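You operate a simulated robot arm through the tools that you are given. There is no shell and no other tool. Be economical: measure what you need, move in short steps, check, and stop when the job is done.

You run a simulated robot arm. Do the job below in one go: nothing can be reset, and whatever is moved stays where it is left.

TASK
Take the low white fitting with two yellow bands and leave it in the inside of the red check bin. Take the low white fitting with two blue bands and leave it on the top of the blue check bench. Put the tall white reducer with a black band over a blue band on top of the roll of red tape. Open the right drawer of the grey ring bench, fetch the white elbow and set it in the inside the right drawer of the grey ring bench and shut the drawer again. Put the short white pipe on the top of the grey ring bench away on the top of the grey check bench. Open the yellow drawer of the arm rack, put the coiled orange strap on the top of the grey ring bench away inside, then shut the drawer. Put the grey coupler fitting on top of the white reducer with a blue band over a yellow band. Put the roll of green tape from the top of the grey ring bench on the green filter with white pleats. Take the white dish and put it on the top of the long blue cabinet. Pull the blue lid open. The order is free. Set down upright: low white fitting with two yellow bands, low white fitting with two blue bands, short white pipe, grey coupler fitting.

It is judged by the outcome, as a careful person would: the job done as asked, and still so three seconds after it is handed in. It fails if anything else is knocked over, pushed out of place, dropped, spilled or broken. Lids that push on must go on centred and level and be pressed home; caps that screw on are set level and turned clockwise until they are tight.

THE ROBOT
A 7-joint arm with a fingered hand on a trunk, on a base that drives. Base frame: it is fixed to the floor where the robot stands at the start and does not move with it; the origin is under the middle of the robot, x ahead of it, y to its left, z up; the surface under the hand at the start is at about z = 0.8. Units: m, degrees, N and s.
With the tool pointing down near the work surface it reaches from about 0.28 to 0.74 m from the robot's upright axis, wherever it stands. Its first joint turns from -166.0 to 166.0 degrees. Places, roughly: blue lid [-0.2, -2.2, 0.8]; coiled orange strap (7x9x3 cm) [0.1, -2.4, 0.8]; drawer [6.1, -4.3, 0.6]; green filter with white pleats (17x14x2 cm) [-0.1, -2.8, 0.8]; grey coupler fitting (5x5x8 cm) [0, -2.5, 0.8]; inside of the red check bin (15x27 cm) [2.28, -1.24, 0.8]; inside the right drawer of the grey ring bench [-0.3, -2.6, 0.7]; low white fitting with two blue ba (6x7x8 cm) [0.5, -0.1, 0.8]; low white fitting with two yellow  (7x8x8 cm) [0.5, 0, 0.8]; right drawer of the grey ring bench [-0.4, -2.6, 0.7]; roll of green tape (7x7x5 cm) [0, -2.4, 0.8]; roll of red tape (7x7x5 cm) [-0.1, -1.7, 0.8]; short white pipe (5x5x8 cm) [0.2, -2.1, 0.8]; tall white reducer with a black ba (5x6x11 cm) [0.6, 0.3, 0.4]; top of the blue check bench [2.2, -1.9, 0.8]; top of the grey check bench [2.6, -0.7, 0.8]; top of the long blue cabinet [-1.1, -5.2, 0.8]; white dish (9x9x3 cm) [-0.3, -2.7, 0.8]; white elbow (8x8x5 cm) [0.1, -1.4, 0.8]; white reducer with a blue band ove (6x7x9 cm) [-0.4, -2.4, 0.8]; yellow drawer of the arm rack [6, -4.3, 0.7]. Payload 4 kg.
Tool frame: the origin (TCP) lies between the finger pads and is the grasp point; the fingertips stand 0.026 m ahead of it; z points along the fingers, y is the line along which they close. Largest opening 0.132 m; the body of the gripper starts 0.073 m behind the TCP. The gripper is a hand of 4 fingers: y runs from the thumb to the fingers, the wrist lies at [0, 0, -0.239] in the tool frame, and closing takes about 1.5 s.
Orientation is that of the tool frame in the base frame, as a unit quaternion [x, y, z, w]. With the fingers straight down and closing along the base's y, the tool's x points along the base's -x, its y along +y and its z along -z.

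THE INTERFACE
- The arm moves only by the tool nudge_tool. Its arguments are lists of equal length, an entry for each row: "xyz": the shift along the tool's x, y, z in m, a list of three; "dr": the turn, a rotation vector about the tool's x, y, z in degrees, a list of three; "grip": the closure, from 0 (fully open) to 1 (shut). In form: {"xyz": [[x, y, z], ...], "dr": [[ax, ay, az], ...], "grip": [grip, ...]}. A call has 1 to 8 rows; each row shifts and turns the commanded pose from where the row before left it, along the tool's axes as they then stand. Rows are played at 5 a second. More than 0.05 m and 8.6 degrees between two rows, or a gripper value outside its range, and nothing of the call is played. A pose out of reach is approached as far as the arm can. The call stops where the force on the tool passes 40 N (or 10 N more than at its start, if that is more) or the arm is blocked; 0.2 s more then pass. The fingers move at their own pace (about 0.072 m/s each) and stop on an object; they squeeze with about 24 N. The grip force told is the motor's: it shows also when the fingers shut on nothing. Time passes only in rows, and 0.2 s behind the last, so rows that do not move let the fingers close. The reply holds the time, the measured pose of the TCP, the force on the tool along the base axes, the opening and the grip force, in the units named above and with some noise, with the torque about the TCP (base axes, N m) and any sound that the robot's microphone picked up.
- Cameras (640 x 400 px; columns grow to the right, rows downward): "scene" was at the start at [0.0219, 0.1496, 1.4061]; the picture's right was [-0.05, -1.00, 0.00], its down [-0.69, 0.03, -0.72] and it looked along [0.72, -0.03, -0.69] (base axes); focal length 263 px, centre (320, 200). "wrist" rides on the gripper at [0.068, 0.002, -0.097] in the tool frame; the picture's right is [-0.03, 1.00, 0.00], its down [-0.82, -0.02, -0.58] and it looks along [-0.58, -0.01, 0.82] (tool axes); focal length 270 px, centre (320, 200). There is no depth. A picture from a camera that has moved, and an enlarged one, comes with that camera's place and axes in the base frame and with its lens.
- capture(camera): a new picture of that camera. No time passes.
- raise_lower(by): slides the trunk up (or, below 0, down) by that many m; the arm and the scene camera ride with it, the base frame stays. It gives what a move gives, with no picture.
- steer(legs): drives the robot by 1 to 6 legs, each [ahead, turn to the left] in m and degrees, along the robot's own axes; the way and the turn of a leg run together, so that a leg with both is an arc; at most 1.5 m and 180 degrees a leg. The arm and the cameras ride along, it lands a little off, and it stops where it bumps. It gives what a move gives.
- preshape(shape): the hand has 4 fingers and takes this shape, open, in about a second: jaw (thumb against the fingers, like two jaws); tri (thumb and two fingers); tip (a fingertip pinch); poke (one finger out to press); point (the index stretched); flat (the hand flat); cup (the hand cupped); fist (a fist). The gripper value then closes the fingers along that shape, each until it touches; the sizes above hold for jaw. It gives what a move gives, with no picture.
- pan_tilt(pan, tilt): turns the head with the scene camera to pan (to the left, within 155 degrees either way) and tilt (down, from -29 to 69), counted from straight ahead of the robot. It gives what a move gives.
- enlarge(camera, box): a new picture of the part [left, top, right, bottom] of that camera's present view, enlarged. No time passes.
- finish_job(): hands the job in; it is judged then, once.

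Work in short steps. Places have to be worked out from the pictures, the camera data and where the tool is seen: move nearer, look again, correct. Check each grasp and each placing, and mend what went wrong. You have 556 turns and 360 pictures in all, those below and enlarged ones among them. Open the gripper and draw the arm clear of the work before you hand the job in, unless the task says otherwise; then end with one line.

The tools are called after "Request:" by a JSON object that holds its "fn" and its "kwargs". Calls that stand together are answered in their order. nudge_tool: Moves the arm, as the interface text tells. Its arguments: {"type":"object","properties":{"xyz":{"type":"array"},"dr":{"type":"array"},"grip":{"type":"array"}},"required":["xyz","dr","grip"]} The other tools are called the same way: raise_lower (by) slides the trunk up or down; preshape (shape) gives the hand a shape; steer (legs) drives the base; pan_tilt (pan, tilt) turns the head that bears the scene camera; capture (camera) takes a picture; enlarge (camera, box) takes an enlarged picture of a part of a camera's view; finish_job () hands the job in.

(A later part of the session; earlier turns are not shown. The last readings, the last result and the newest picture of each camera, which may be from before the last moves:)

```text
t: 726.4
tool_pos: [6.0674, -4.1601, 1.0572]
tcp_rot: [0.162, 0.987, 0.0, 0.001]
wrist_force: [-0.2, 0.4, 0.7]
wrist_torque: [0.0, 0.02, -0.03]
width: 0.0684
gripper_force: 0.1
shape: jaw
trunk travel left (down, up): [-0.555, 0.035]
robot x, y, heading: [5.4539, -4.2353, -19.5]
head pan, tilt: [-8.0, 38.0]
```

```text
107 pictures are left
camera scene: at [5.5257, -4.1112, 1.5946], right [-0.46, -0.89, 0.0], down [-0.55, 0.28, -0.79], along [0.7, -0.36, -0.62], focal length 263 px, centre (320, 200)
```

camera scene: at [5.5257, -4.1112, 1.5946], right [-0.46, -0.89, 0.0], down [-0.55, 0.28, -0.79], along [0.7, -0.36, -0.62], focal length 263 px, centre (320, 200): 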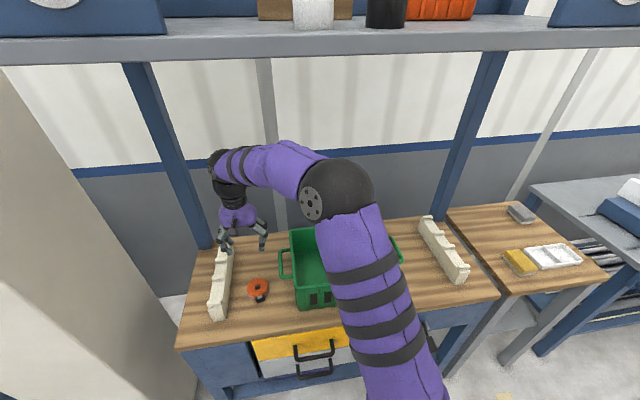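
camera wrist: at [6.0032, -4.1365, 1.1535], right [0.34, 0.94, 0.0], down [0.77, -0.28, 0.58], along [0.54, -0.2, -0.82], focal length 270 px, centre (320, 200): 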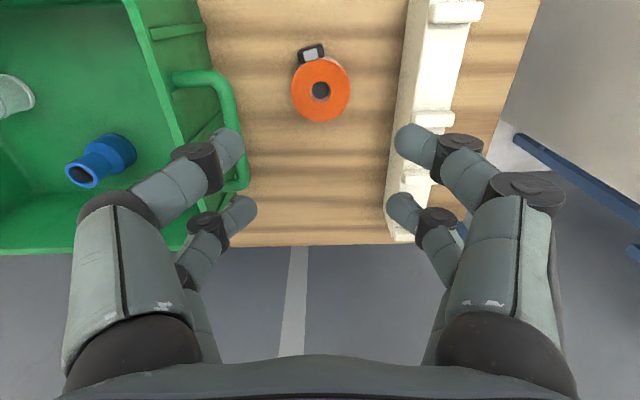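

The strap lies safely on the wood top. Now back off and orient the hand horizontally (closing vertically) for the drawer handle.

Request:
{"fn": "steer", "kwargs": {"legs": [[-0.45, 0]]}}

Request:
{"fn": "nudge_tool", "kwargs": {"xyz": [[0, 0, 0], [0, 0, 0], [0, 0, 0], [0, 0, 0], [0, 0, 0], [0, 0, 0], [0, 0, 0], [0, 0, 0]], "dr": [[0, 0, 8.4], [0, 0, 8.4], [0, 0, 8.4], [0, 0, 8.4], [0, 0, 8.4], [0, 0, 8.4], [0, 0, 8.4], [0, 0, 8.4]], "grip": [0.5, 0.5, 0.5, 0.5, 0.5, 0.5, 0.5, 0.5]}}

Request:
{"fn": "nudge_tool", "kwargs": {"xyz": [[0, 0, 0], [0, 0, 0], [0, 0, 0], [0, 0, 0], [0, 0, 0], [0, 0, 0], [0, 0, 0], [0, 0, 0]], "dr": [[0, 0, 7.6], [0, 0, 7.6], [0, 0, 7.6], [-8.2, 0, 0], [-8.2, 0, 0], [-8.2, 0, 0], [-8.2, 0, 0], [-8.2, 0, 0]], "grip": [0.5, 0.5, 0.5, 0.5, 0.5, 0.5, 0.5, 0.5]}}

Request:
{"fn": "nudge_tool", "kwargs": {"xyz": [[0, 0, 0], [0, 0, 0], [0, 0, 0], [0, 0, 0], [0, 0, 0], [0, 0, 0]], "dr": [[-8.2, 0, 0], [-8.2, 0, 0], [-8.2, 0, 0], [-8.2, 0, 0], [-8.2, 0, 0], [-8, 0, 0]], "grip": [0.5, 0.5, 0.5, 0.5, 0.5, 0.5]}}

Request:
{"fn": "capture", "kwargs": {"camera": "scene"}}

```text
t: 729.1
tool_pos: [5.6413, -4.009, 1.0558]
tcp_rot: [0.162, 0.987, 0.001, 0.0]
wrist_force: [-0.6, 0.1, 0.7]
wrist_torque: [-0.01, -0.04, -0.01]
width: 0.0683
gripper_force: 0.0
shape: jaw
trunk travel left (down, up): [-0.555, 0.035]
robot x, y, heading: [5.0276, -4.0817, -19.6]
head pan, tilt: [-8.0, 38.0]
```

```text
t: 730.9
tool_pos: [5.642, -4.0096, 1.0566]
tcp_rot: [0.682, 0.732, 0.0, 0.0]
wrist_force: [-0.4, 0.9, -1.5]
wrist_torque: [0.04, 0.05, 0.01]
width: 0.0667
gripper_force: 0.1
shape: jaw
trunk travel left (down, up): [-0.555, 0.035]
robot x, y, heading: [5.0299, -4.0841, -19.6]
head pan, tilt: [-8.0, 38.0]
```

```text
t: 732.7
tool_pos: [5.6426, -4.0097, 1.0571]
tcp_rot: [0.76, 0.546, 0.205, 0.285]
wrist_force: [0.6, 0.2, -0.4]
wrist_torque: [0.04, 0.02, 0.02]
width: 0.0663
gripper_force: 0.0
shape: jaw
trunk travel left (down, up): [-0.555, 0.035]
robot x, y, heading: [5.0312, -4.0865, -19.5]
head pan, tilt: [-8.0, 38.0]
```

```text
t: 734.1
tool_pos: [5.6431, -4.0095, 1.057]
tcp_rot: [0.572, 0.413, 0.415, 0.574]
wrist_force: [0.2, 0.7, 0.4]
wrist_torque: [-0.01, 0.0, 0.01]
width: 0.0664
gripper_force: 0.0
shape: jaw
trunk travel left (down, up): [-0.555, 0.035]
robot x, y, heading: [5.0318, -4.0859, -19.8]
head pan, tilt: [-8.0, 38.0]
```

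```text
106 pictures are left
camera scene: at [5.1006, -3.9602, 1.5947], right [-0.46, -0.89, 0.0], down [-0.55, 0.28, -0.79], along [0.7, -0.36, -0.62], focal length 263 px, centre (320, 200)
```

scene: 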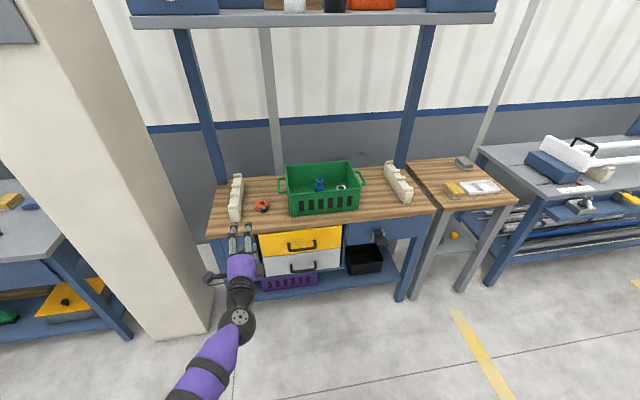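

Request:
{"fn": "raise_lower", "kwargs": {"by": -0.34}}

Request:
{"fn": "capture", "kwargs": {"camera": "scene"}}

Request:
{"fn": "capture", "kwargs": {"camera": "wrist"}}

```text
t: 737.5
tool_pos: [5.6431, -4.009, 0.7169]
tcp_rot: [0.574, 0.412, 0.413, 0.574]
wrist_force: [1.3, 0.5, -0.3]
wrist_torque: [0.01, 0.01, 0.0]
width: 0.0664
gripper_force: 0.1
shape: jaw
trunk travel left (down, up): [-0.215, 0.375]
robot x, y, heading: [5.0326, -4.0852, -19.8]
head pan, tilt: [-8.0, 38.0]
```

```text
105 pictures are left
camera scene: at [5.1005, -3.9601, 1.2547], right [-0.46, -0.89, 0.0], down [-0.55, 0.28, -0.79], along [0.7, -0.36, -0.62], focal length 263 px, centre (320, 200)
```

scene: 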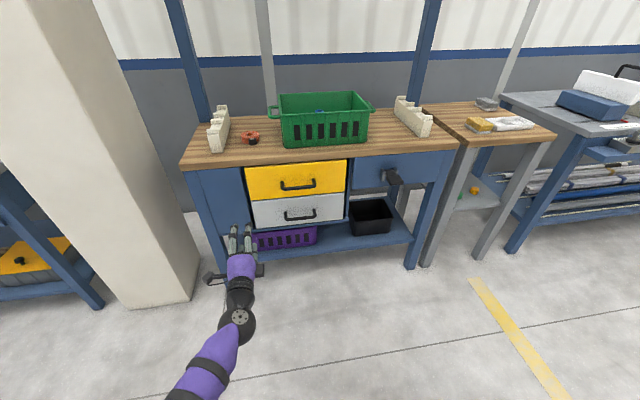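

```text
104 pictures are left
camera wrist: at [5.5726, -3.9131, 0.718], right [-0.01, -0.02, 1.0], down [-0.81, -0.59, -0.02], along [0.59, -0.81, -0.01], focal length 270 px, centre (320, 200)
```

wrist: 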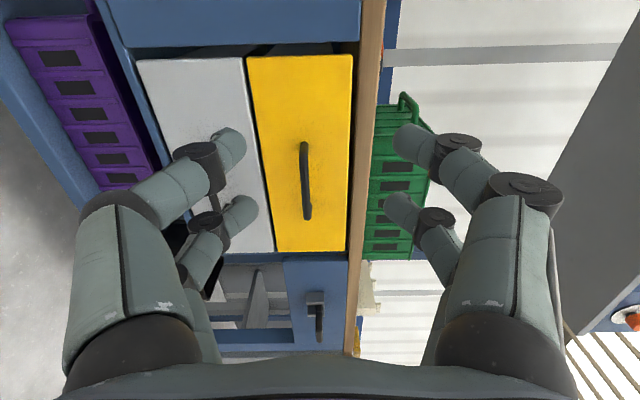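

Handle triangulated at [5.853,-4.255,0.693]. Move the hand right 16.5 cm and down 2.4 cm, then drive 0.18 m forward.

Request:
{"fn": "nudge_tool", "kwargs": {"xyz": [[-0.041, -0.006, 0], [-0.041, -0.006, 0], [-0.041, -0.006, 0], [-0.042, -0.006, 0]], "dr": [[0, 0, 0], [0, 0, 0], [0, 0, 0], [0, 0, 0]], "grip": [0.5, 0.5, 0.5, 0.5]}}

Request:
{"fn": "steer", "kwargs": {"legs": [[0.18, 0]]}}

Request:
{"fn": "capture", "kwargs": {"camera": "wrist"}}

Request:
{"fn": "capture", "kwargs": {"camera": "scene"}}

```text
t: 738.5
tool_pos: [5.5888, -4.1658, 0.6916]
tcp_rot: [0.573, 0.412, 0.414, 0.575]
wrist_force: [-0.8, 0.4, 0.6]
wrist_torque: [0.01, -0.01, -0.01]
width: 0.0663
gripper_force: 0.0
shape: jaw
trunk travel left (down, up): [-0.215, 0.375]
robot x, y, heading: [5.0292, -4.0834, -19.7]
head pan, tilt: [-8.0, 38.0]
```

```text
t: 740.0
tool_pos: [5.7596, -4.2245, 0.6931]
tcp_rot: [0.573, 0.414, 0.413, 0.574]
wrist_force: [0.1, 1.2, -0.2]
wrist_torque: [0.01, -0.02, -0.04]
width: 0.0661
gripper_force: 0.1
shape: jaw
trunk travel left (down, up): [-0.215, 0.375]
robot x, y, heading: [5.1982, -4.1447, -19.4]
head pan, tilt: [-8.0, 38.0]
```

```text
103 pictures are left
camera wrist: at [5.6896, -4.1283, 0.6937], right [-0.01, -0.02, 1.0], down [-0.81, -0.59, -0.02], along [0.59, -0.81, -0.01], focal length 270 px, centre (320, 200)
```

wrist: 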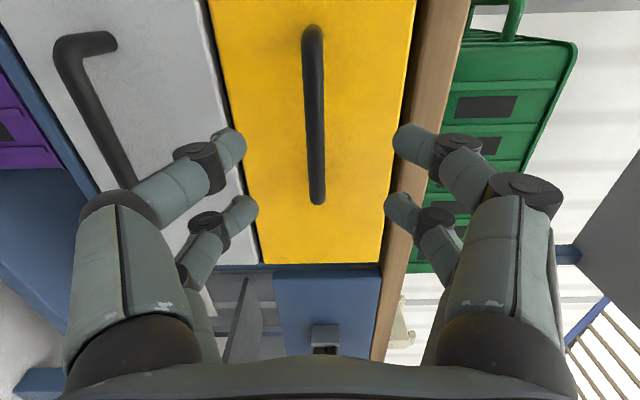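

```text
102 pictures are left
camera scene: at [5.2699, -4.0199, 1.2546], right [-0.46, -0.89, 0.0], down [-0.55, 0.28, -0.79], along [0.7, -0.36, -0.62], focal length 263 px, centre (320, 200)
```

scene: 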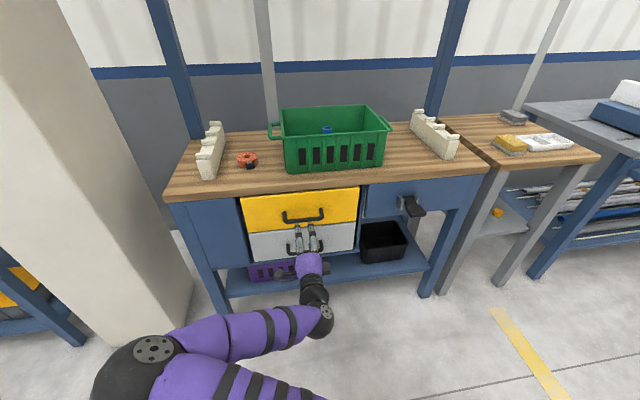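

Bar aligned like before. Advance 9.5 cm.

Request:
{"fn": "nudge_tool", "kwargs": {"xyz": [[0, 0, 0.035], [0, -0.001, 0.035], [0, -0.001, 0.025]], "dr": [[0, 0, 0], [0, 0, 0], [0, 0, 0]], "grip": [0.5, 0.5, 0.5]}}

Request:
{"fn": "capture", "kwargs": {"camera": "wrist"}}

```text
t: 740.8
tool_pos: [5.8496, -4.2549, 0.6892]
tcp_rot: [0.574, 0.414, 0.414, 0.573]
wrist_force: [-0.7, -0.3, 0.6]
wrist_torque: [0.01, -0.02, -0.01]
width: 0.0664
gripper_force: 0.1
shape: jaw
trunk travel left (down, up): [-0.215, 0.375]
robot x, y, heading: [5.1992, -4.1443, -18.9]
head pan, tilt: [-8.0, 38.0]
```

```text
101 pictures are left
camera wrist: at [5.7799, -4.159, 0.6913], right [-0.01, -0.02, 1.0], down [-0.81, -0.59, -0.02], along [0.59, -0.81, -0.01], focal length 270 px, centre (320, 200)
```

wrist: 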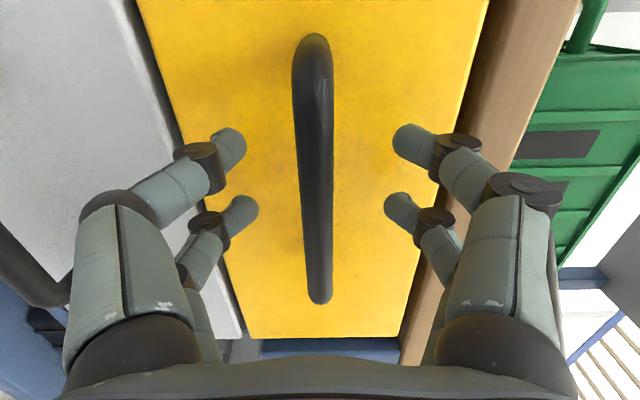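

Bar at the pads. Close and pull back 0.12 m.

Request:
{"fn": "nudge_tool", "kwargs": {"xyz": [[0, -0.002, 0.003], [0, 0, 0], [0, 0, 0], [0, 0, 0], [0, 0, 0], [0, 0, 0]], "dr": [[0, 0, 0], [0, 0, 0], [0, 0, 0], [0, 0, 0], [0, 0, 0], [0, 0, 0]], "grip": [0.5, 0.7, 0.85, 1, 1, 1]}}

Request:
{"fn": "capture", "kwargs": {"camera": "wrist"}}

```text
t: 742.2
tool_pos: [5.8522, -4.2567, 0.6878]
tcp_rot: [0.574, 0.413, 0.414, 0.573]
wrist_force: [0.2, 0.1, 0.4]
wrist_torque: [0.0, -0.01, 0.02]
width: 0.0002
gripper_force: 23.9
shape: jaw
trunk travel left (down, up): [-0.215, 0.375]
robot x, y, heading: [5.2012, -4.1432, -19.6]
head pan, tilt: [-8.0, 38.0]
```

```text
100 pictures are left
camera wrist: at [5.7827, -4.1598, 0.6896], right [-0.01, -0.02, 1.0], down [-0.81, -0.59, -0.02], along [0.59, -0.81, -0.01], focal length 270 px, centre (320, 200)
```

wrist: 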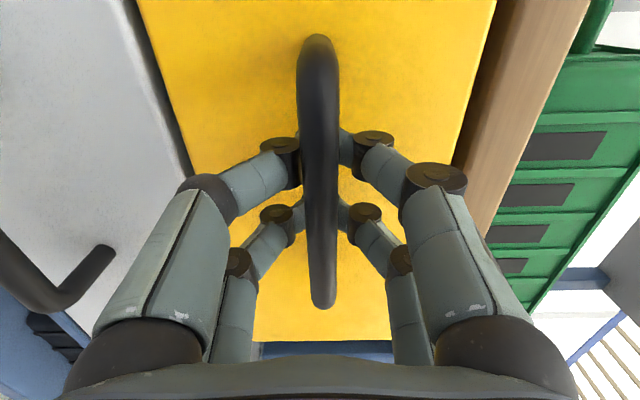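

Hooked. Pull by driving back.

Request:
{"fn": "steer", "kwargs": {"legs": [[-0.12, 0]]}}

Request:
{"fn": "steer", "kwargs": {"legs": [[-0.1, 0]]}}

Request:
{"fn": "capture", "kwargs": {"camera": "scene"}}

```text
t: 743.4
tool_pos: [5.7425, -4.2164, 0.6883]
tcp_rot: [0.573, 0.414, 0.413, 0.574]
wrist_force: [1.1, 0.1, 0.4]
wrist_torque: [-0.04, -0.01, -0.01]
width: 0.0001
gripper_force: 23.8
shape: jaw
trunk travel left (down, up): [-0.215, 0.375]
robot x, y, heading: [5.0875, -4.1048, -19.4]
head pan, tilt: [-8.0, 38.0]
```

```text
t: 744.5
tool_pos: [5.648, -4.183, 0.6881]
tcp_rot: [0.574, 0.414, 0.414, 0.573]
wrist_force: [1.2, 0.0, -0.3]
wrist_torque: [-0.01, 0.02, 0.01]
width: 0.0
gripper_force: 24.1
shape: jaw
trunk travel left (down, up): [-0.215, 0.375]
robot x, y, heading: [4.9934, -4.0736, -19.1]
head pan, tilt: [-8.0, 38.0]
```

```text
99 pictures are left
camera scene: at [5.0651, -3.9481, 1.2547], right [-0.46, -0.89, 0.0], down [-0.55, 0.28, -0.79], along [0.7, -0.36, -0.62], focal length 263 px, centre (320, 200)
```

scene: 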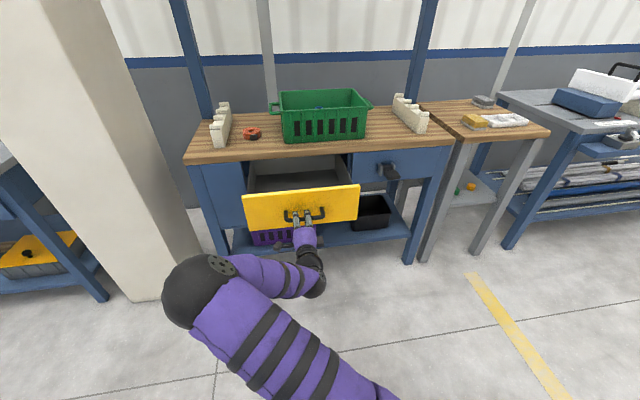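

Open ~0.21 m; pull 4 cm more, then release and back off.

Request:
{"fn": "steer", "kwargs": {"legs": [[-0.04, 0]]}}

Request:
{"fn": "nudge_tool", "kwargs": {"xyz": [[0, 0, 0], [0, 0, 0], [0, 0, 0], [0, 0, 0], [0, 0, 0]], "dr": [[0, 0, 0], [0, 0, 0], [0, 0, 0], [0, 0, 0], [0, 0, 0]], "grip": [0.7, 0.5, 0.5, 0.5, 0.5]}}

Request:
{"fn": "steer", "kwargs": {"legs": [[-0.25, 0]]}}

Request:
{"fn": "raise_lower", "kwargs": {"by": 0.36}}

Request:
{"fn": "capture", "kwargs": {"camera": "scene"}}

```text
t: 745.4
tool_pos: [5.61, -4.1706, 0.6887]
tcp_rot: [0.573, 0.413, 0.415, 0.574]
wrist_force: [1.4, -0.1, -1.8]
wrist_torque: [-0.02, 0.0, -0.01]
width: 0.0
gripper_force: 23.9
shape: jaw
trunk travel left (down, up): [-0.215, 0.375]
robot x, y, heading: [4.9569, -4.0588, -19.5]
head pan, tilt: [-8.0, 38.0]
```

```text
t: 746.6
tool_pos: [5.6109, -4.1698, 0.6891]
tcp_rot: [0.573, 0.412, 0.415, 0.574]
wrist_force: [0.3, -1.1, 0.6]
wrist_torque: [-0.01, 0.0, 0.0]
width: 0.0657
gripper_force: 0.1
shape: jaw
trunk travel left (down, up): [-0.215, 0.375]
robot x, y, heading: [4.9552, -4.0598, -19.2]
head pan, tilt: [-8.0, 38.0]
```

```text
t: 748.4
tool_pos: [5.3772, -4.0869, 0.6894]
tcp_rot: [0.572, 0.414, 0.416, 0.573]
wrist_force: [0.3, -0.5, -0.2]
wrist_torque: [-0.02, 0.01, -0.04]
width: 0.0652
gripper_force: 0.1
shape: jaw
trunk travel left (down, up): [-0.215, 0.375]
robot x, y, heading: [4.7187, -3.978, -19.1]
head pan, tilt: [-8.0, 38.0]
```

```text
t: 751.9
tool_pos: [5.3762, -4.0885, 1.0496]
tcp_rot: [0.572, 0.413, 0.416, 0.573]
wrist_force: [-0.5, 0.7, -0.1]
wrist_torque: [0.01, 0.0, 0.0]
width: 0.0655
gripper_force: 0.1
shape: jaw
trunk travel left (down, up): [-0.575, 0.015]
robot x, y, heading: [4.7227, -3.9764, -19.4]
head pan, tilt: [-8.0, 38.0]
```

```text
98 pictures are left
camera scene: at [4.7929, -3.8526, 1.6146], right [-0.46, -0.89, 0.0], down [-0.55, 0.28, -0.79], along [0.7, -0.36, -0.62], focal length 263 px, centre (320, 200)
```

scene: 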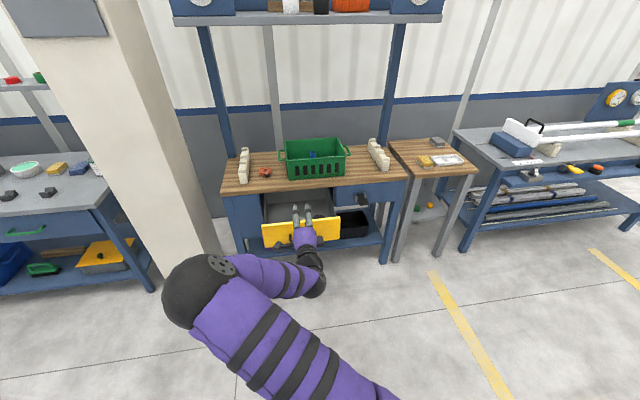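

Turn the hand back to pointing down and reposition (left of the open drawer) to pick up the strap.

Request:
{"fn": "nudge_tool", "kwargs": {"xyz": [[0, 0, 0], [0, 0, 0], [0, 0, 0], [0, 0, 0], [0, 0, 0], [0, 0, 0]], "dr": [[8.2, 0, 0], [8.2, 0, 0], [8.2, 0, 0], [8.2, 0, 0], [8.2, 0, 0], [8.2, 0, 0]], "grip": [0.3, 0.3, 0.3, 0.3, 0.3, 0.3]}}

Request:
{"fn": "nudge_tool", "kwargs": {"xyz": [[0, 0, 0], [0, 0, 0], [0, 0, 0], [0, 0, 0], [0, 0, 0], [0, 0, 0], [0, 0, 0], [0, 0, 0]], "dr": [[8.2, 0, 0], [8.2, 0, 0], [8.2, 0, 0], [8.2, 0, 0], [8, 0, 0], [0, 0, -8.2], [0, 0, -8.2], [0, 0, -8.2]], "grip": [0.3, 0.3, 0.3, 0.3, 0.3, 0.3, 0.3, 0.3]}}

Request:
{"fn": "nudge_tool", "kwargs": {"xyz": [[0, 0, 0], [0, 0, 0], [0, 0, 0], [0, 0, 0], [0, 0, 0], [0, 0, 0], [0, 0, 0], [0, 0, 0]], "dr": [[0, 0, -8.2], [0, 0, -8.2], [0, 0, -8.2], [0, 0, -8.2], [0, 0, -8.2], [0, 0, -8.2], [0, 0, -8.2], [0, 0, -8.2]], "grip": [0.3, 0.3, 0.3, 0.3, 0.3, 0.3, 0.3, 0.3]}}

Request:
{"fn": "steer", "kwargs": {"legs": [[0, 70], [0.4, 0], [0, -70], [0.5, 0]]}}

Request:
{"fn": "capture", "kwargs": {"camera": "scene"}}

Request:
{"fn": "capture", "kwargs": {"camera": "wrist"}}

```text
t: 753.3
tool_pos: [5.3756, -4.0865, 1.0492]
tcp_rot: [0.759, 0.549, 0.206, 0.283]
wrist_force: [0.7, -0.6, 0.5]
wrist_torque: [-0.01, -0.01, -0.03]
width: 0.0921
gripper_force: 0.0
shape: jaw
trunk travel left (down, up): [-0.575, 0.015]
robot x, y, heading: [4.7256, -3.9786, -19.2]
head pan, tilt: [-8.0, 38.0]
```

```text
t: 755.1
tool_pos: [5.3775, -4.0867, 1.0491]
tcp_rot: [0.665, 0.746, 0.002, 0.002]
wrist_force: [-0.1, 0.0, -0.7]
wrist_torque: [-0.02, 0.02, 0.0]
width: 0.0921
gripper_force: 0.1
shape: jaw
trunk travel left (down, up): [-0.575, 0.015]
robot x, y, heading: [4.7231, -3.9792, -19.1]
head pan, tilt: [-8.0, 38.0]
```

```text
t: 756.9
tool_pos: [5.3769, -4.0869, 1.0486]
tcp_rot: [0.155, 0.988, 0.0, 0.001]
wrist_force: [-0.9, -0.6, -0.1]
wrist_torque: [0.0, -0.01, 0.0]
width: 0.0919
gripper_force: 0.1
shape: jaw
trunk travel left (down, up): [-0.575, 0.015]
robot x, y, heading: [4.7211, -3.976, -19.1]
head pan, tilt: [-8.0, 38.0]
```

```text
t: 768.6
tool_pos: [6.0991, -3.9413, 1.0489]
tcp_rot: [0.156, 0.988, 0.0, 0.0]
wrist_force: [1.3, 0.1, 0.3]
wrist_torque: [0.0, 0.04, 0.0]
width: 0.0921
gripper_force: 0.1
shape: jaw
trunk travel left (down, up): [-0.575, 0.015]
robot x, y, heading: [5.4456, -3.8278, -19.1]
head pan, tilt: [-8.0, 38.0]
```

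```text
97 pictures are left
camera scene: at [5.5154, -3.7081, 1.6146], right [-0.46, -0.89, 0.0], down [-0.55, 0.28, -0.79], along [0.7, -0.36, -0.62], focal length 263 px, centre (320, 200)
```

scene: 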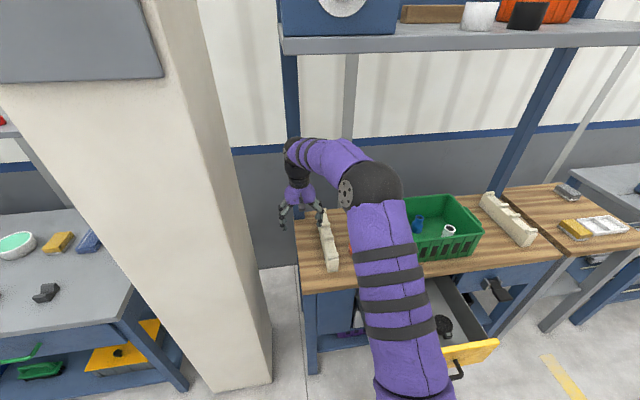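

```text
96 pictures are left
camera wrist: at [6.0347, -3.9181, 1.1454], right [0.33, 0.94, 0.0], down [0.77, -0.27, 0.58], along [0.55, -0.19, -0.81], focal length 270 px, centre (320, 200)
```

wrist: 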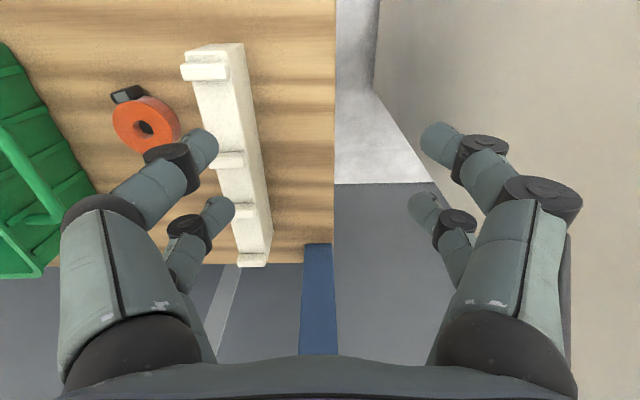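

Move the hand back over the strap (~[6.073,-4.155]).

Request:
{"fn": "nudge_tool", "kwargs": {"xyz": [[-0.0094, -0.0423, 0], [-0.0094, -0.0423, 0], [-0.0094, -0.0423, 0], [-0.0094, -0.0423, 0], [-0.0094, -0.0423, 0], [0, 0, 0.04], [0, 0, 0.04]], "dr": [[0, 0, 0], [0, 0, 0], [0, 0, 0], [0, 0, 0], [0, 0, 0], [0, 0, 0], [0, 0, 0]], "grip": [0.35, 0.35, 0.35, 0.35, 0.35, 0.35, 0.35]}}

Request:
{"fn": "capture", "kwargs": {"camera": "wrist"}}

```text
t: 770.2
tool_pos: [6.0789, -4.16, 0.9701]
tcp_rot: [0.156, 0.988, 0.001, 0.002]
wrist_force: [-0.1, 0.5, 0.2]
wrist_torque: [-0.02, -0.03, 0.01]
width: 0.0861
gripper_force: 0.0
shape: jaw
trunk travel left (down, up): [-0.575, 0.015]
robot x, y, heading: [5.4441, -3.8313, -19.2]
head pan, tilt: [-8.0, 38.0]
```

```text
95 pictures are left
camera wrist: at [6.0139, -4.1357, 1.0665], right [0.33, 0.94, 0.0], down [0.77, -0.27, 0.58], along [0.55, -0.19, -0.81], focal length 270 px, centre (320, 200)
```

wrist: 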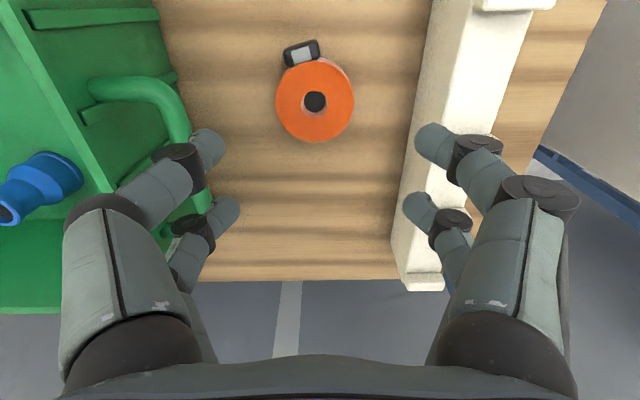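

Request:
{"fn": "nudge_tool", "kwargs": {"xyz": [[0.008, -0.004, 0.03], [0, 0, 0.045], [0, 0, 0.04], [0, 0, 0.025]], "dr": [[0, 0, 0], [0, 0, 0], [0, 0, 0], [0, 0, 0]], "grip": [0.36, 0.36, 0.36, 0.36]}}

Request:
{"fn": "capture", "kwargs": {"camera": "wrist"}}

```text
t: 771.2
tool_pos: [6.0721, -4.1556, 0.8294]
tcp_rot: [0.155, 0.988, 0.001, 0.001]
wrist_force: [-0.3, -0.2, 0.1]
wrist_torque: [0.02, -0.02, -0.01]
width: 0.0851
gripper_force: 0.0
shape: jaw
trunk travel left (down, up): [-0.575, 0.015]
robot x, y, heading: [5.4391, -3.8317, -19.6]
head pan, tilt: [-8.0, 38.0]
```

```text
94 pictures are left
camera wrist: at [6.0074, -4.1333, 0.9255], right [0.33, 0.94, 0.0], down [0.77, -0.27, 0.58], along [0.55, -0.19, -0.81], focal length 270 px, centre (320, 200)
```

wrist: 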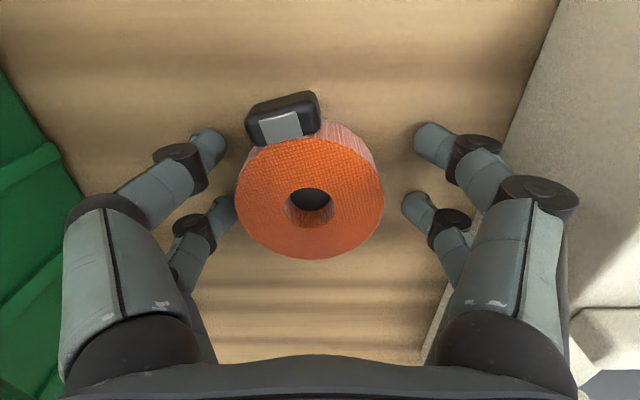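

Request:
{"fn": "nudge_tool", "kwargs": {"xyz": [[0, -0.004, 0], [0, 0, 0], [0, 0, 0], [0, 0, 0], [0, 0, 0], [0, 0, -0.02], [0, 0, -0.04], [0, 0, -0.05]], "dr": [[0, 0, 0], [0, 0, 0], [0, 0, 0], [0, 0, 0], [0, 0, 0], [0, 0, 0], [0, 0, 0], [0, 0, 0]], "grip": [0.4, 0.55, 0.7, 0.8, 0.8, 0.8, 0.8, 0.8]}}

Request:
{"fn": "capture", "kwargs": {"camera": "wrist"}}

Request:
{"fn": "pan_tilt", "kwargs": {"pan": -20, "tilt": 50}}

Request:
{"fn": "capture", "kwargs": {"camera": "scene"}}

```text
t: 773.0
tool_pos: [6.0667, -4.1585, 0.9381]
tcp_rot: [0.155, 0.988, 0.001, 0.0]
wrist_force: [-0.3, 0.3, -0.6]
wrist_torque: [-0.01, -0.01, -0.02]
width: 0.0453
gripper_force: 23.7
shape: jaw
trunk travel left (down, up): [-0.575, 0.015]
robot x, y, heading: [5.4479, -3.8341, -18.9]
head pan, tilt: [-8.0, 38.0]
```

```text
93 pictures are left
camera wrist: at [6.0014, -4.1359, 1.0343], right [0.33, 0.94, 0.0], down [0.77, -0.27, 0.58], along [0.55, -0.19, -0.81], focal length 270 px, centre (320, 200)
```

wrist: 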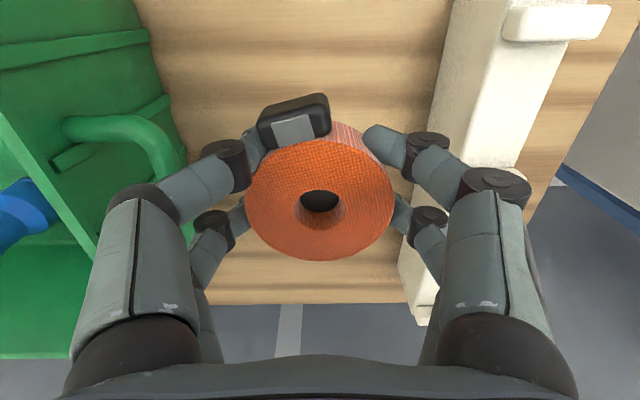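

```text
t: 773.7
tool_pos: [6.066, -4.1599, 0.937]
tcp_rot: [0.156, 0.988, 0.0, 0.001]
wrist_force: [-0.1, -0.2, -0.9]
wrist_torque: [0.0, -0.02, -0.01]
width: 0.0453
gripper_force: 23.8
shape: jaw
trunk travel left (down, up): [-0.575, 0.015]
robot x, y, heading: [5.4436, -3.8321, -19.1]
head pan, tilt: [-20.0, 50.0]
```

```text
92 pictures are left
camera scene: at [5.4981, -3.7173, 1.5975], right [-0.63, -0.78, 0.0], down [-0.59, 0.48, -0.64], along [0.5, -0.41, -0.77], focal length 263 px, centre (320, 200)
```

scene: 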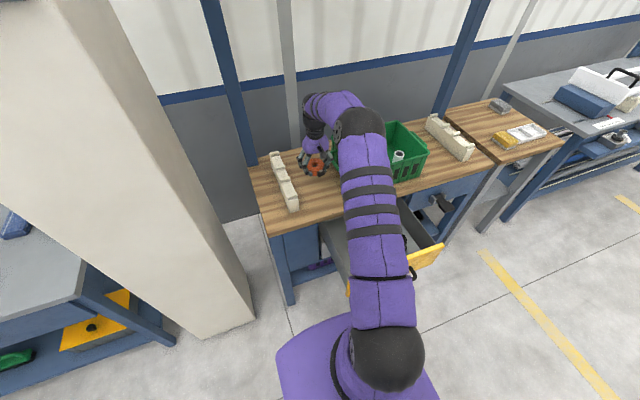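

Strap held. Lift and carry it over the open yellow drawer (~[5.795,-4.236]).

Request:
{"fn": "nudge_tool", "kwargs": {"xyz": [[0, 0, -0.04], [0, 0, -0.04], [0.0383, -0.0268, 0], [0.0383, -0.0268, 0], [0.0383, -0.0268, 0], [0.0383, -0.0268, 0], [0.0383, -0.0268, 0], [0.0383, -0.0268, 0]], "dr": [[0, 0, 0], [0, 0, 0], [0, 0, 0], [0, 0, 0], [0, 0, 0], [0, 0, 0], [0, 0, 0], [0, 0, 0]], "grip": [0.8, 0.8, 0.8, 0.8, 0.8, 0.8, 0.8, 0.8]}}

Request:
{"fn": "capture", "kwargs": {"camera": "wrist"}}

Request:
{"fn": "capture", "kwargs": {"camera": "scene"}}

```text
t: 775.5
tool_pos: [5.7997, -4.245, 1.0178]
tcp_rot: [0.157, 0.988, 0.001, 0.002]
wrist_force: [-0.7, -0.2, -0.2]
wrist_torque: [0.03, -0.02, 0.01]
width: 0.0444
gripper_force: 23.8
shape: jaw
trunk travel left (down, up): [-0.575, 0.015]
robot x, y, heading: [5.4416, -3.8343, -19.0]
head pan, tilt: [-20.0, 50.0]
```

```text
91 pictures are left
camera wrist: at [5.7345, -4.2213, 1.1146], right [0.33, 0.94, 0.0], down [0.77, -0.27, 0.58], along [0.55, -0.19, -0.81], focal length 270 px, centre (320, 200)
```

wrist: 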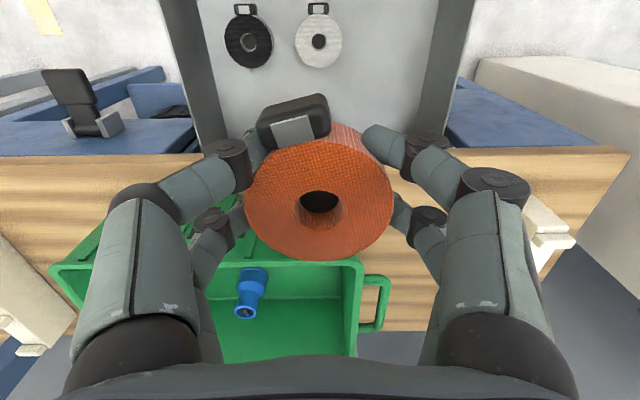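

```text
90 pictures are left
camera scene: at [5.4974, -3.7174, 1.5975], right [-0.63, -0.78, 0.0], down [-0.59, 0.48, -0.64], along [0.5, -0.41, -0.77], focal length 263 px, centre (320, 200)
```

scene: 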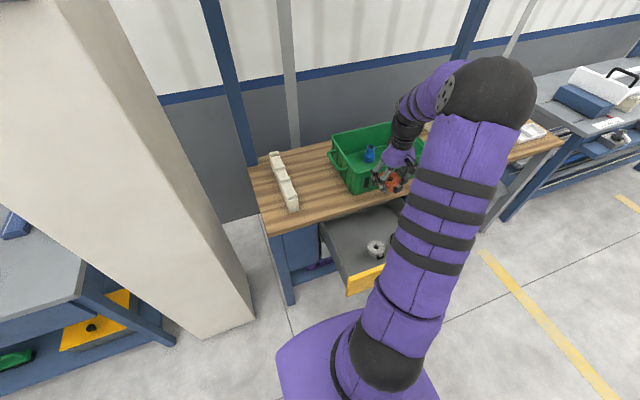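

The drawer already holds a black and a white coil; free room is to their right, toward the back. Move the strap there with a 20° turn, lower to just above the drawer rim and check.

Request:
{"fn": "nudge_tool", "kwargs": {"xyz": [[-0.006, 0.0406, 0], [-0.006, 0.0406, 0], [0, 0, 0.04], [0, 0, 0.04], [0, 0, 0.04], [0, 0, 0.04]], "dr": [[0, 0, 0], [0, 0, 0], [0, 0, -6.7], [0, 0, -6.7], [0, 0, -6.6], [0, 0, 0]], "grip": [0.8, 0.8, 0.8, 0.8, 0.8, 0.8]}}

Request:
{"fn": "capture", "kwargs": {"camera": "wrist"}}

Request:
{"fn": "capture", "kwargs": {"camera": "scene"}}

```text
t: 776.9
tool_pos: [5.8352, -4.1707, 0.8573]
tcp_rot: [-0.02, 1.0, 0.0, 0.002]
wrist_force: [-0.5, -0.3, -1.5]
wrist_torque: [0.0, -0.02, -0.02]
width: 0.0444
gripper_force: 23.8
shape: jaw
trunk travel left (down, up): [-0.575, 0.015]
robot x, y, heading: [5.4444, -3.8294, -19.4]
head pan, tilt: [-20.0, 50.0]
```

```text
89 pictures are left
camera wrist: at [5.7661, -4.171, 0.954], right [-0.01, 1.0, 0.0], down [0.81, 0.01, 0.58], along [0.58, 0.01, -0.81], focal length 270 px, centre (320, 200)
```

wrist: 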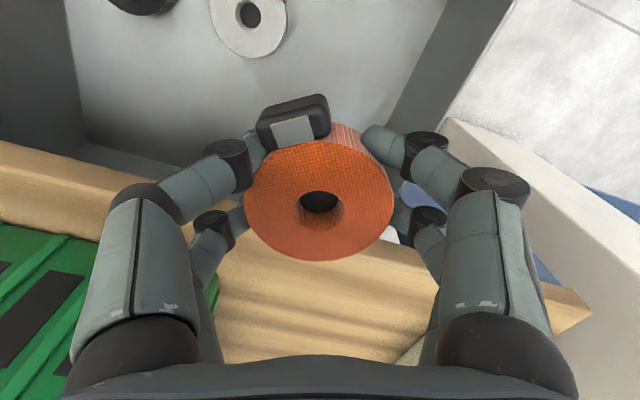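

```text
88 pictures are left
camera scene: at [5.4981, -3.7176, 1.5975], right [-0.63, -0.78, 0.0], down [-0.59, 0.48, -0.64], along [0.5, -0.41, -0.77], focal length 263 px, centre (320, 200)
```

scene: 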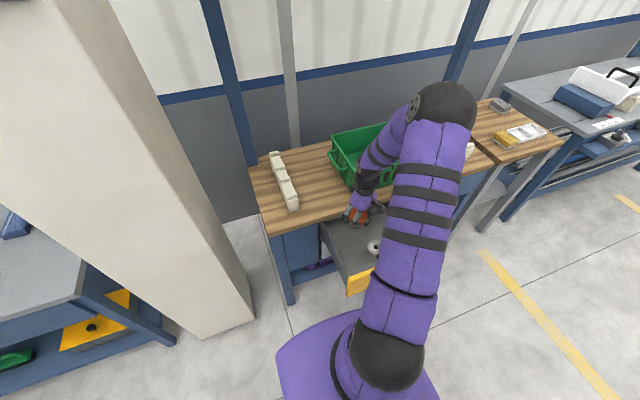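

Clearances as planned. Lower into the drawer in steps.

Request:
{"fn": "nudge_tool", "kwargs": {"xyz": [[0, 0, 0.03], [0, 0, 0.03], [0, 0, 0.03], [0, 0, 0.02]], "dr": [[0, 0, 0], [0, 0, 0], [0, 0, 0], [0, 0, 0]], "grip": [0.8, 0.8, 0.8, 0.8]}}

Request:
{"fn": "capture", "kwargs": {"camera": "wrist"}}

Request:
{"fn": "enlarge", "kwargs": {"camera": "scene", "box": [310, 160, 430, 300]}}

```text
t: 777.9
tool_pos: [5.8374, -4.1724, 0.7484]
tcp_rot: [-0.018, 1.0, 0.0, 0.002]
wrist_force: [-0.4, 0.6, -1.1]
wrist_torque: [0.0, -0.01, 0.01]
width: 0.044
gripper_force: 23.6
shape: jaw
trunk travel left (down, up): [-0.575, 0.015]
robot x, y, heading: [5.4435, -3.8327, -19.4]
head pan, tilt: [-20.0, 50.0]
```

```text
87 pictures are left
camera wrist: at [5.7681, -4.1729, 0.8445], right [-0.01, 1.0, 0.0], down [0.81, 0.01, 0.58], along [0.58, 0.01, -0.81], focal length 270 px, centre (320, 200)
```

wrist: 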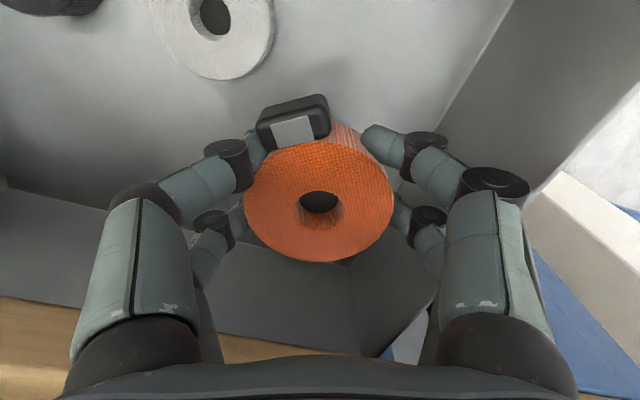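

```text
2.86 times, centred on (370, 230) of scene
camera zoom: at [5.498, -3.7174, 1.5975], right [-0.63, -0.78, 0.0], down [-0.59, 0.48, -0.64], along [0.5, -0.41, -0.77], focal length 752 px, centre (177, 114)
```

zoom: 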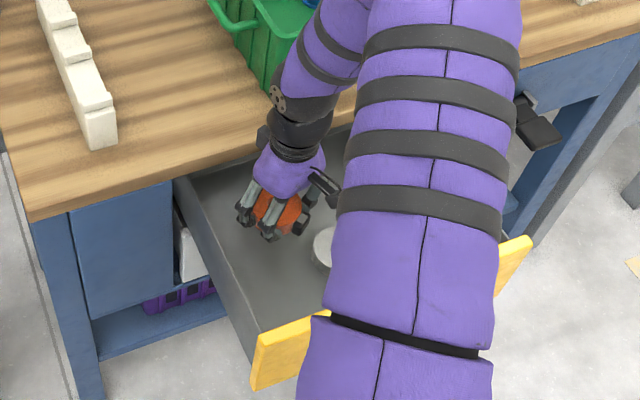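

Good clearance all round. Continue down to contact.

Request:
{"fn": "nudge_tool", "kwargs": {"xyz": [[0, 0, 0.02], [0, 0, 0.015], [0, 0, 0.006], [0, 0, 0.005], [0, 0, 0.004]], "dr": [[0, 0, 0], [0, 0, 0], [0, 0, 0], [0, 0, 0], [0, 0, 0]], "grip": [0.8, 0.8, 0.8, 0.8, 0.8]}}

Request:
{"fn": "capture", "kwargs": {"camera": "wrist"}}

```text
t: 779.1
tool_pos: [5.8382, -4.1705, 0.6978]
tcp_rot: [-0.018, 1.0, 0.0, 0.002]
wrist_force: [-0.5, 0.1, -1.1]
wrist_torque: [-0.03, 0.02, 0.04]
width: 0.0446
gripper_force: 24.0
shape: jaw
trunk travel left (down, up): [-0.575, 0.015]
robot x, y, heading: [5.4409, -3.8351, -19.0]
head pan, tilt: [-20.0, 50.0]
```

```text
85 pictures are left
camera wrist: at [5.7696, -4.1713, 0.7942], right [-0.01, 1.0, 0.0], down [0.81, 0.01, 0.58], along [0.58, 0.01, -0.81], focal length 270 px, centre (320, 200)
```

wrist: 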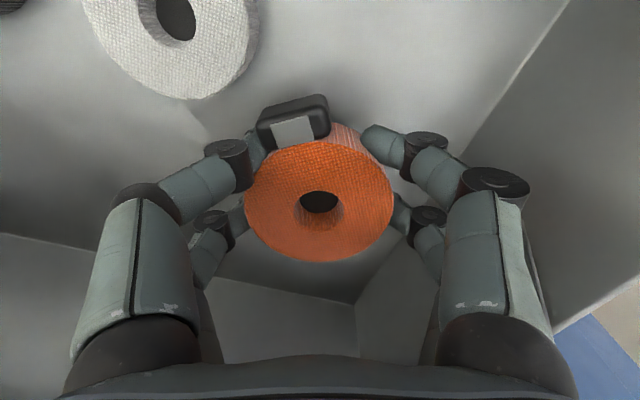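

Request:
{"fn": "nudge_tool", "kwargs": {"xyz": [[0, 0, 0.006], [0, 0, 0.006], [0, 0, 0.005], [0, 0, 0.005], [0, 0, 0.004], [0, 0, 0.004]], "dr": [[0, 0, 0], [0, 0, 0], [0, 0, 0], [0, 0, 0], [0, 0, 0], [0, 0, 0]], "grip": [0.8, 0.8, 0.8, 0.8, 0.8, 0.8]}}

Request:
{"fn": "capture", "kwargs": {"camera": "wrist"}}

```text
t: 780.5
tool_pos: [5.8382, -4.1712, 0.6683]
tcp_rot: [-0.018, 1.0, 0.0, 0.001]
wrist_force: [0.6, 0.6, -0.4]
wrist_torque: [0.0, 0.05, 0.0]
width: 0.044
gripper_force: 24.3
shape: jaw
trunk travel left (down, up): [-0.575, 0.015]
robot x, y, heading: [5.4462, -3.8309, -19.1]
head pan, tilt: [-20.0, 50.0]
```

```text
84 pictures are left
camera wrist: at [5.7694, -4.1708, 0.765], right [-0.01, 1.0, 0.0], down [0.81, 0.01, 0.58], along [0.58, 0.01, -0.81], focal length 270 px, centre (320, 200)
```

wrist: 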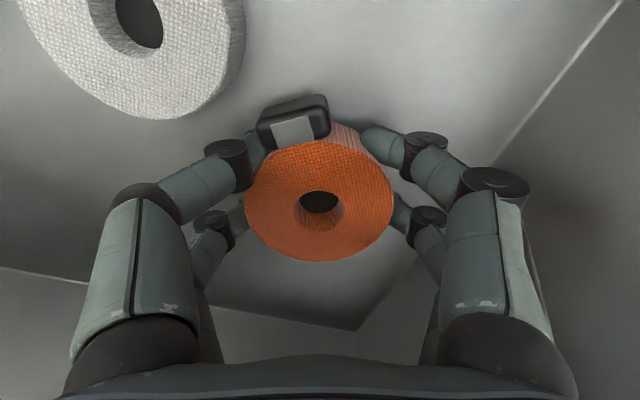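

Request:
{"fn": "nudge_tool", "kwargs": {"xyz": [[0, 0, 0.005], [0, 0, 0.005], [0, 0, 0.004], [0, 0, 0.004], [0, 0, 0.004], [0, 0, 0.003]], "dr": [[0, 0, 0], [0, 0, 0], [0, 0, 0], [0, 0, 0], [0, 0, 0], [0, 0, 0]], "grip": [0.8, 0.8, 0.8, 0.8, 0.8, 0.8]}}

Request:
{"fn": "capture", "kwargs": {"camera": "wrist"}}

```text
t: 781.6
tool_pos: [5.8425, -4.173, 0.6558]
tcp_rot: [-0.018, 1.0, -0.003, 0.007]
wrist_force: [1.9, 2.3, 25.7]
wrist_torque: [0.11, 0.0, -0.01]
width: 0.0449
gripper_force: 23.9
shape: jaw
trunk travel left (down, up): [-0.575, 0.015]
robot x, y, heading: [5.4412, -3.8336, -19.3]
head pan, tilt: [-20.0, 50.0]
stopped in row 5: the force on the tool passed its limit at 45 N (the readings are from after the stop); the commanded pose is now the measured one
```

```text
83 pictures are left
camera wrist: at [5.7733, -4.1728, 0.7517], right [-0.01, 1.0, -0.01], down [0.81, 0.01, 0.59], along [0.59, 0.0, -0.81], focal length 270 px, centre (320, 200)
```

wrist: 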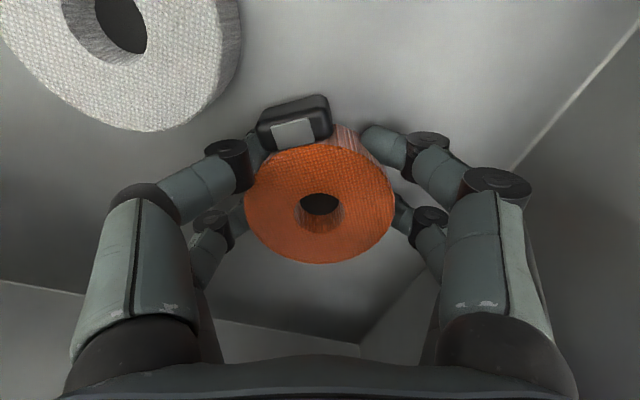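

Contact. Ease off, open a little, check, and rise.

Request:
{"fn": "nudge_tool", "kwargs": {"xyz": [[0, 0, -0.003], [0, 0, 0], [0, 0, 0], [0, 0, 0]], "dr": [[0, 0, 0], [0, 0, 0], [0, 0, 0], [0, 0, 0]], "grip": [0.65, 0.55, 0.52, 0.52]}}

Request:
{"fn": "nudge_tool", "kwargs": {"xyz": [[0, 0, -0.02], [0, 0, -0.03], [0, 0, -0.04], [0, 0, -0.05], [0, 0, -0.05], [0, 0, -0.05], [0, 0, -0.05]], "dr": [[0, 0, 0], [0, 0, 0], [0, 0, 0], [0, 0, 0], [0, 0, 0], [0, 0, 0], [0, 0, 0]], "grip": [0.52, 0.52, 0.52, 0.52, 0.52, 0.52, 0.52]}}

Request:
{"fn": "capture", "kwargs": {"camera": "wrist"}}

```text
t: 782.6
tool_pos: [5.8402, -4.1738, 0.6551]
tcp_rot: [-0.018, 1.0, -0.003, 0.004]
wrist_force: [-0.5, -0.1, 4.6]
wrist_torque: [0.09, 0.07, 0.01]
width: 0.0622
gripper_force: 0.0
shape: jaw
trunk travel left (down, up): [-0.575, 0.015]
robot x, y, heading: [5.4415, -3.8322, -19.3]
head pan, tilt: [-20.0, 50.0]
```

```text
t: 784.2
tool_pos: [5.8387, -4.1706, 0.9472]
tcp_rot: [-0.017, 1.0, -0.002, 0.004]
wrist_force: [-0.4, 0.5, -0.2]
wrist_torque: [-0.01, 0.02, 0.01]
width: 0.0633
gripper_force: 0.1
shape: jaw
trunk travel left (down, up): [-0.575, 0.015]
robot x, y, heading: [5.448, -3.8348, -19.2]
head pan, tilt: [-20.0, 50.0]
```

```text
82 pictures are left
camera wrist: at [5.7689, -4.1707, 1.0438], right [-0.01, 1.0, 0.0], down [0.81, 0.01, 0.58], along [0.58, 0.0, -0.81], focal length 270 px, centre (320, 200)
```

wrist: 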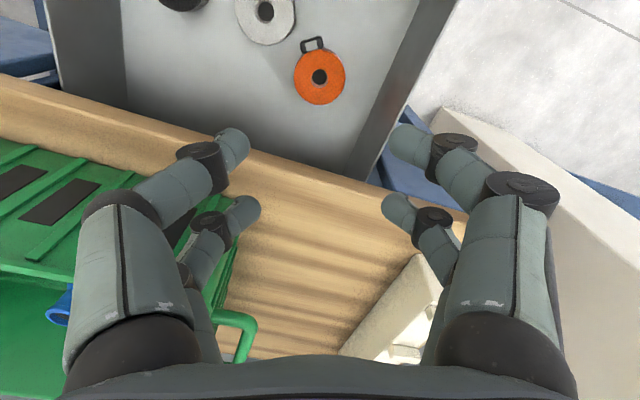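

The strap lies in the drawer. Back off, align in front of the drawer, and turn the closed hand horizontal to push it shut.

Request:
{"fn": "steer", "kwargs": {"legs": [[-0.7, 0], [0, -70], [0.28, 0], [0, 70]]}}

Request:
{"fn": "nudge_tool", "kwargs": {"xyz": [[0, 0, 0], [0, 0, 0], [0, 0, 0], [0, 0, 0], [0, 0, 0], [0, 0, 0], [0, 0, 0], [0, 0, 0]], "dr": [[0, 0, 6.7], [0, 0, 6.7], [0, 0, 6.6], [0, -8.2, 0], [0, -8.2, 0], [0, -8.2, 0], [0, -8.2, 0], [0, -8.2, 0]], "grip": [1, 1, 1, 1, 1, 1, 1, 1]}}

Request:
{"fn": "nudge_tool", "kwargs": {"xyz": [[0, 0, 0], [0, 0, 0], [0, 0, 0], [0, 0, 0], [0, 0, 0], [0, 0, 0]], "dr": [[0, -8.2, 0], [0, -8.2, 0], [0, -8.2, 0], [0, -8.2, 0], [0, -8.2, 0], [0, -8, 0]], "grip": [1, 1, 1, 1, 1, 1]}}

Request:
{"fn": "pan_tilt", "kwargs": {"pan": 0, "tilt": 45}}

Request:
{"fn": "capture", "kwargs": {"camera": "scene"}}

```text
t: 796.4
tool_pos: [5.1831, -4.2249, 0.9473]
tcp_rot: [-0.022, 1.0, -0.002, 0.004]
wrist_force: [0.8, 0.5, 0.3]
wrist_torque: [0.02, -0.03, 0.01]
width: 0.0637
gripper_force: 0.1
shape: jaw
trunk travel left (down, up): [-0.575, 0.015]
robot x, y, heading: [4.7865, -3.8935, -18.5]
head pan, tilt: [-20.0, 50.0]
```

```text
t: 798.2
tool_pos: [5.1815, -4.2244, 0.9478]
tcp_rot: [0.142, 0.924, -0.054, 0.351]
wrist_force: [0.0, 0.2, 0.1]
wrist_torque: [0.03, 0.01, 0.01]
width: 0.0001
gripper_force: 23.8
shape: jaw
trunk travel left (down, up): [-0.575, 0.015]
robot x, y, heading: [4.7873, -3.8877, -18.5]
head pan, tilt: [-20.0, 50.0]
```

```text
t: 799.6
tool_pos: [5.1822, -4.2242, 0.9475]
tcp_rot: [0.105, 0.695, -0.108, 0.703]
wrist_force: [0.9, 0.6, 0.2]
wrist_torque: [0.0, 0.01, -0.04]
width: 0.0
gripper_force: 24.4
shape: jaw
trunk travel left (down, up): [-0.575, 0.015]
robot x, y, heading: [4.787, -3.8932, -18.6]
head pan, tilt: [-20.0, 50.0]
```

```text
t: 800.5
tool_pos: [5.1826, -4.2252, 0.9478]
tcp_rot: [0.107, 0.696, -0.108, 0.702]
wrist_force: [-0.7, 0.0, 0.7]
wrist_torque: [-0.03, 0.04, 0.02]
width: 0.0
gripper_force: 23.7
shape: jaw
trunk travel left (down, up): [-0.575, 0.015]
robot x, y, heading: [4.7846, -3.8893, -18.7]
head pan, tilt: [0.0, 45.0]
```

```text
81 pictures are left
camera scene: at [4.8545, -3.7523, 1.6044], right [-0.32, -0.95, 0.0], down [-0.67, 0.23, -0.71], along [0.67, -0.23, -0.71], focal length 263 px, centre (320, 200)
```

scene: 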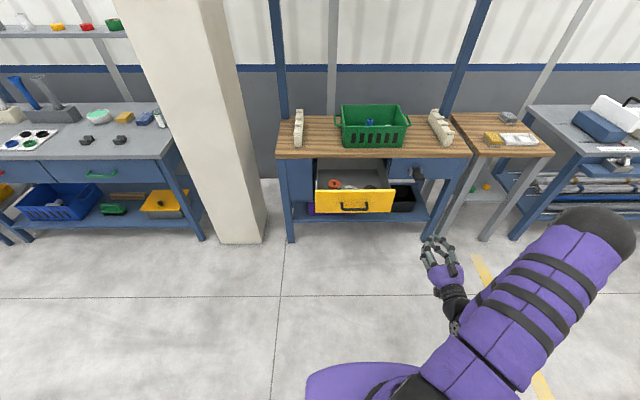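

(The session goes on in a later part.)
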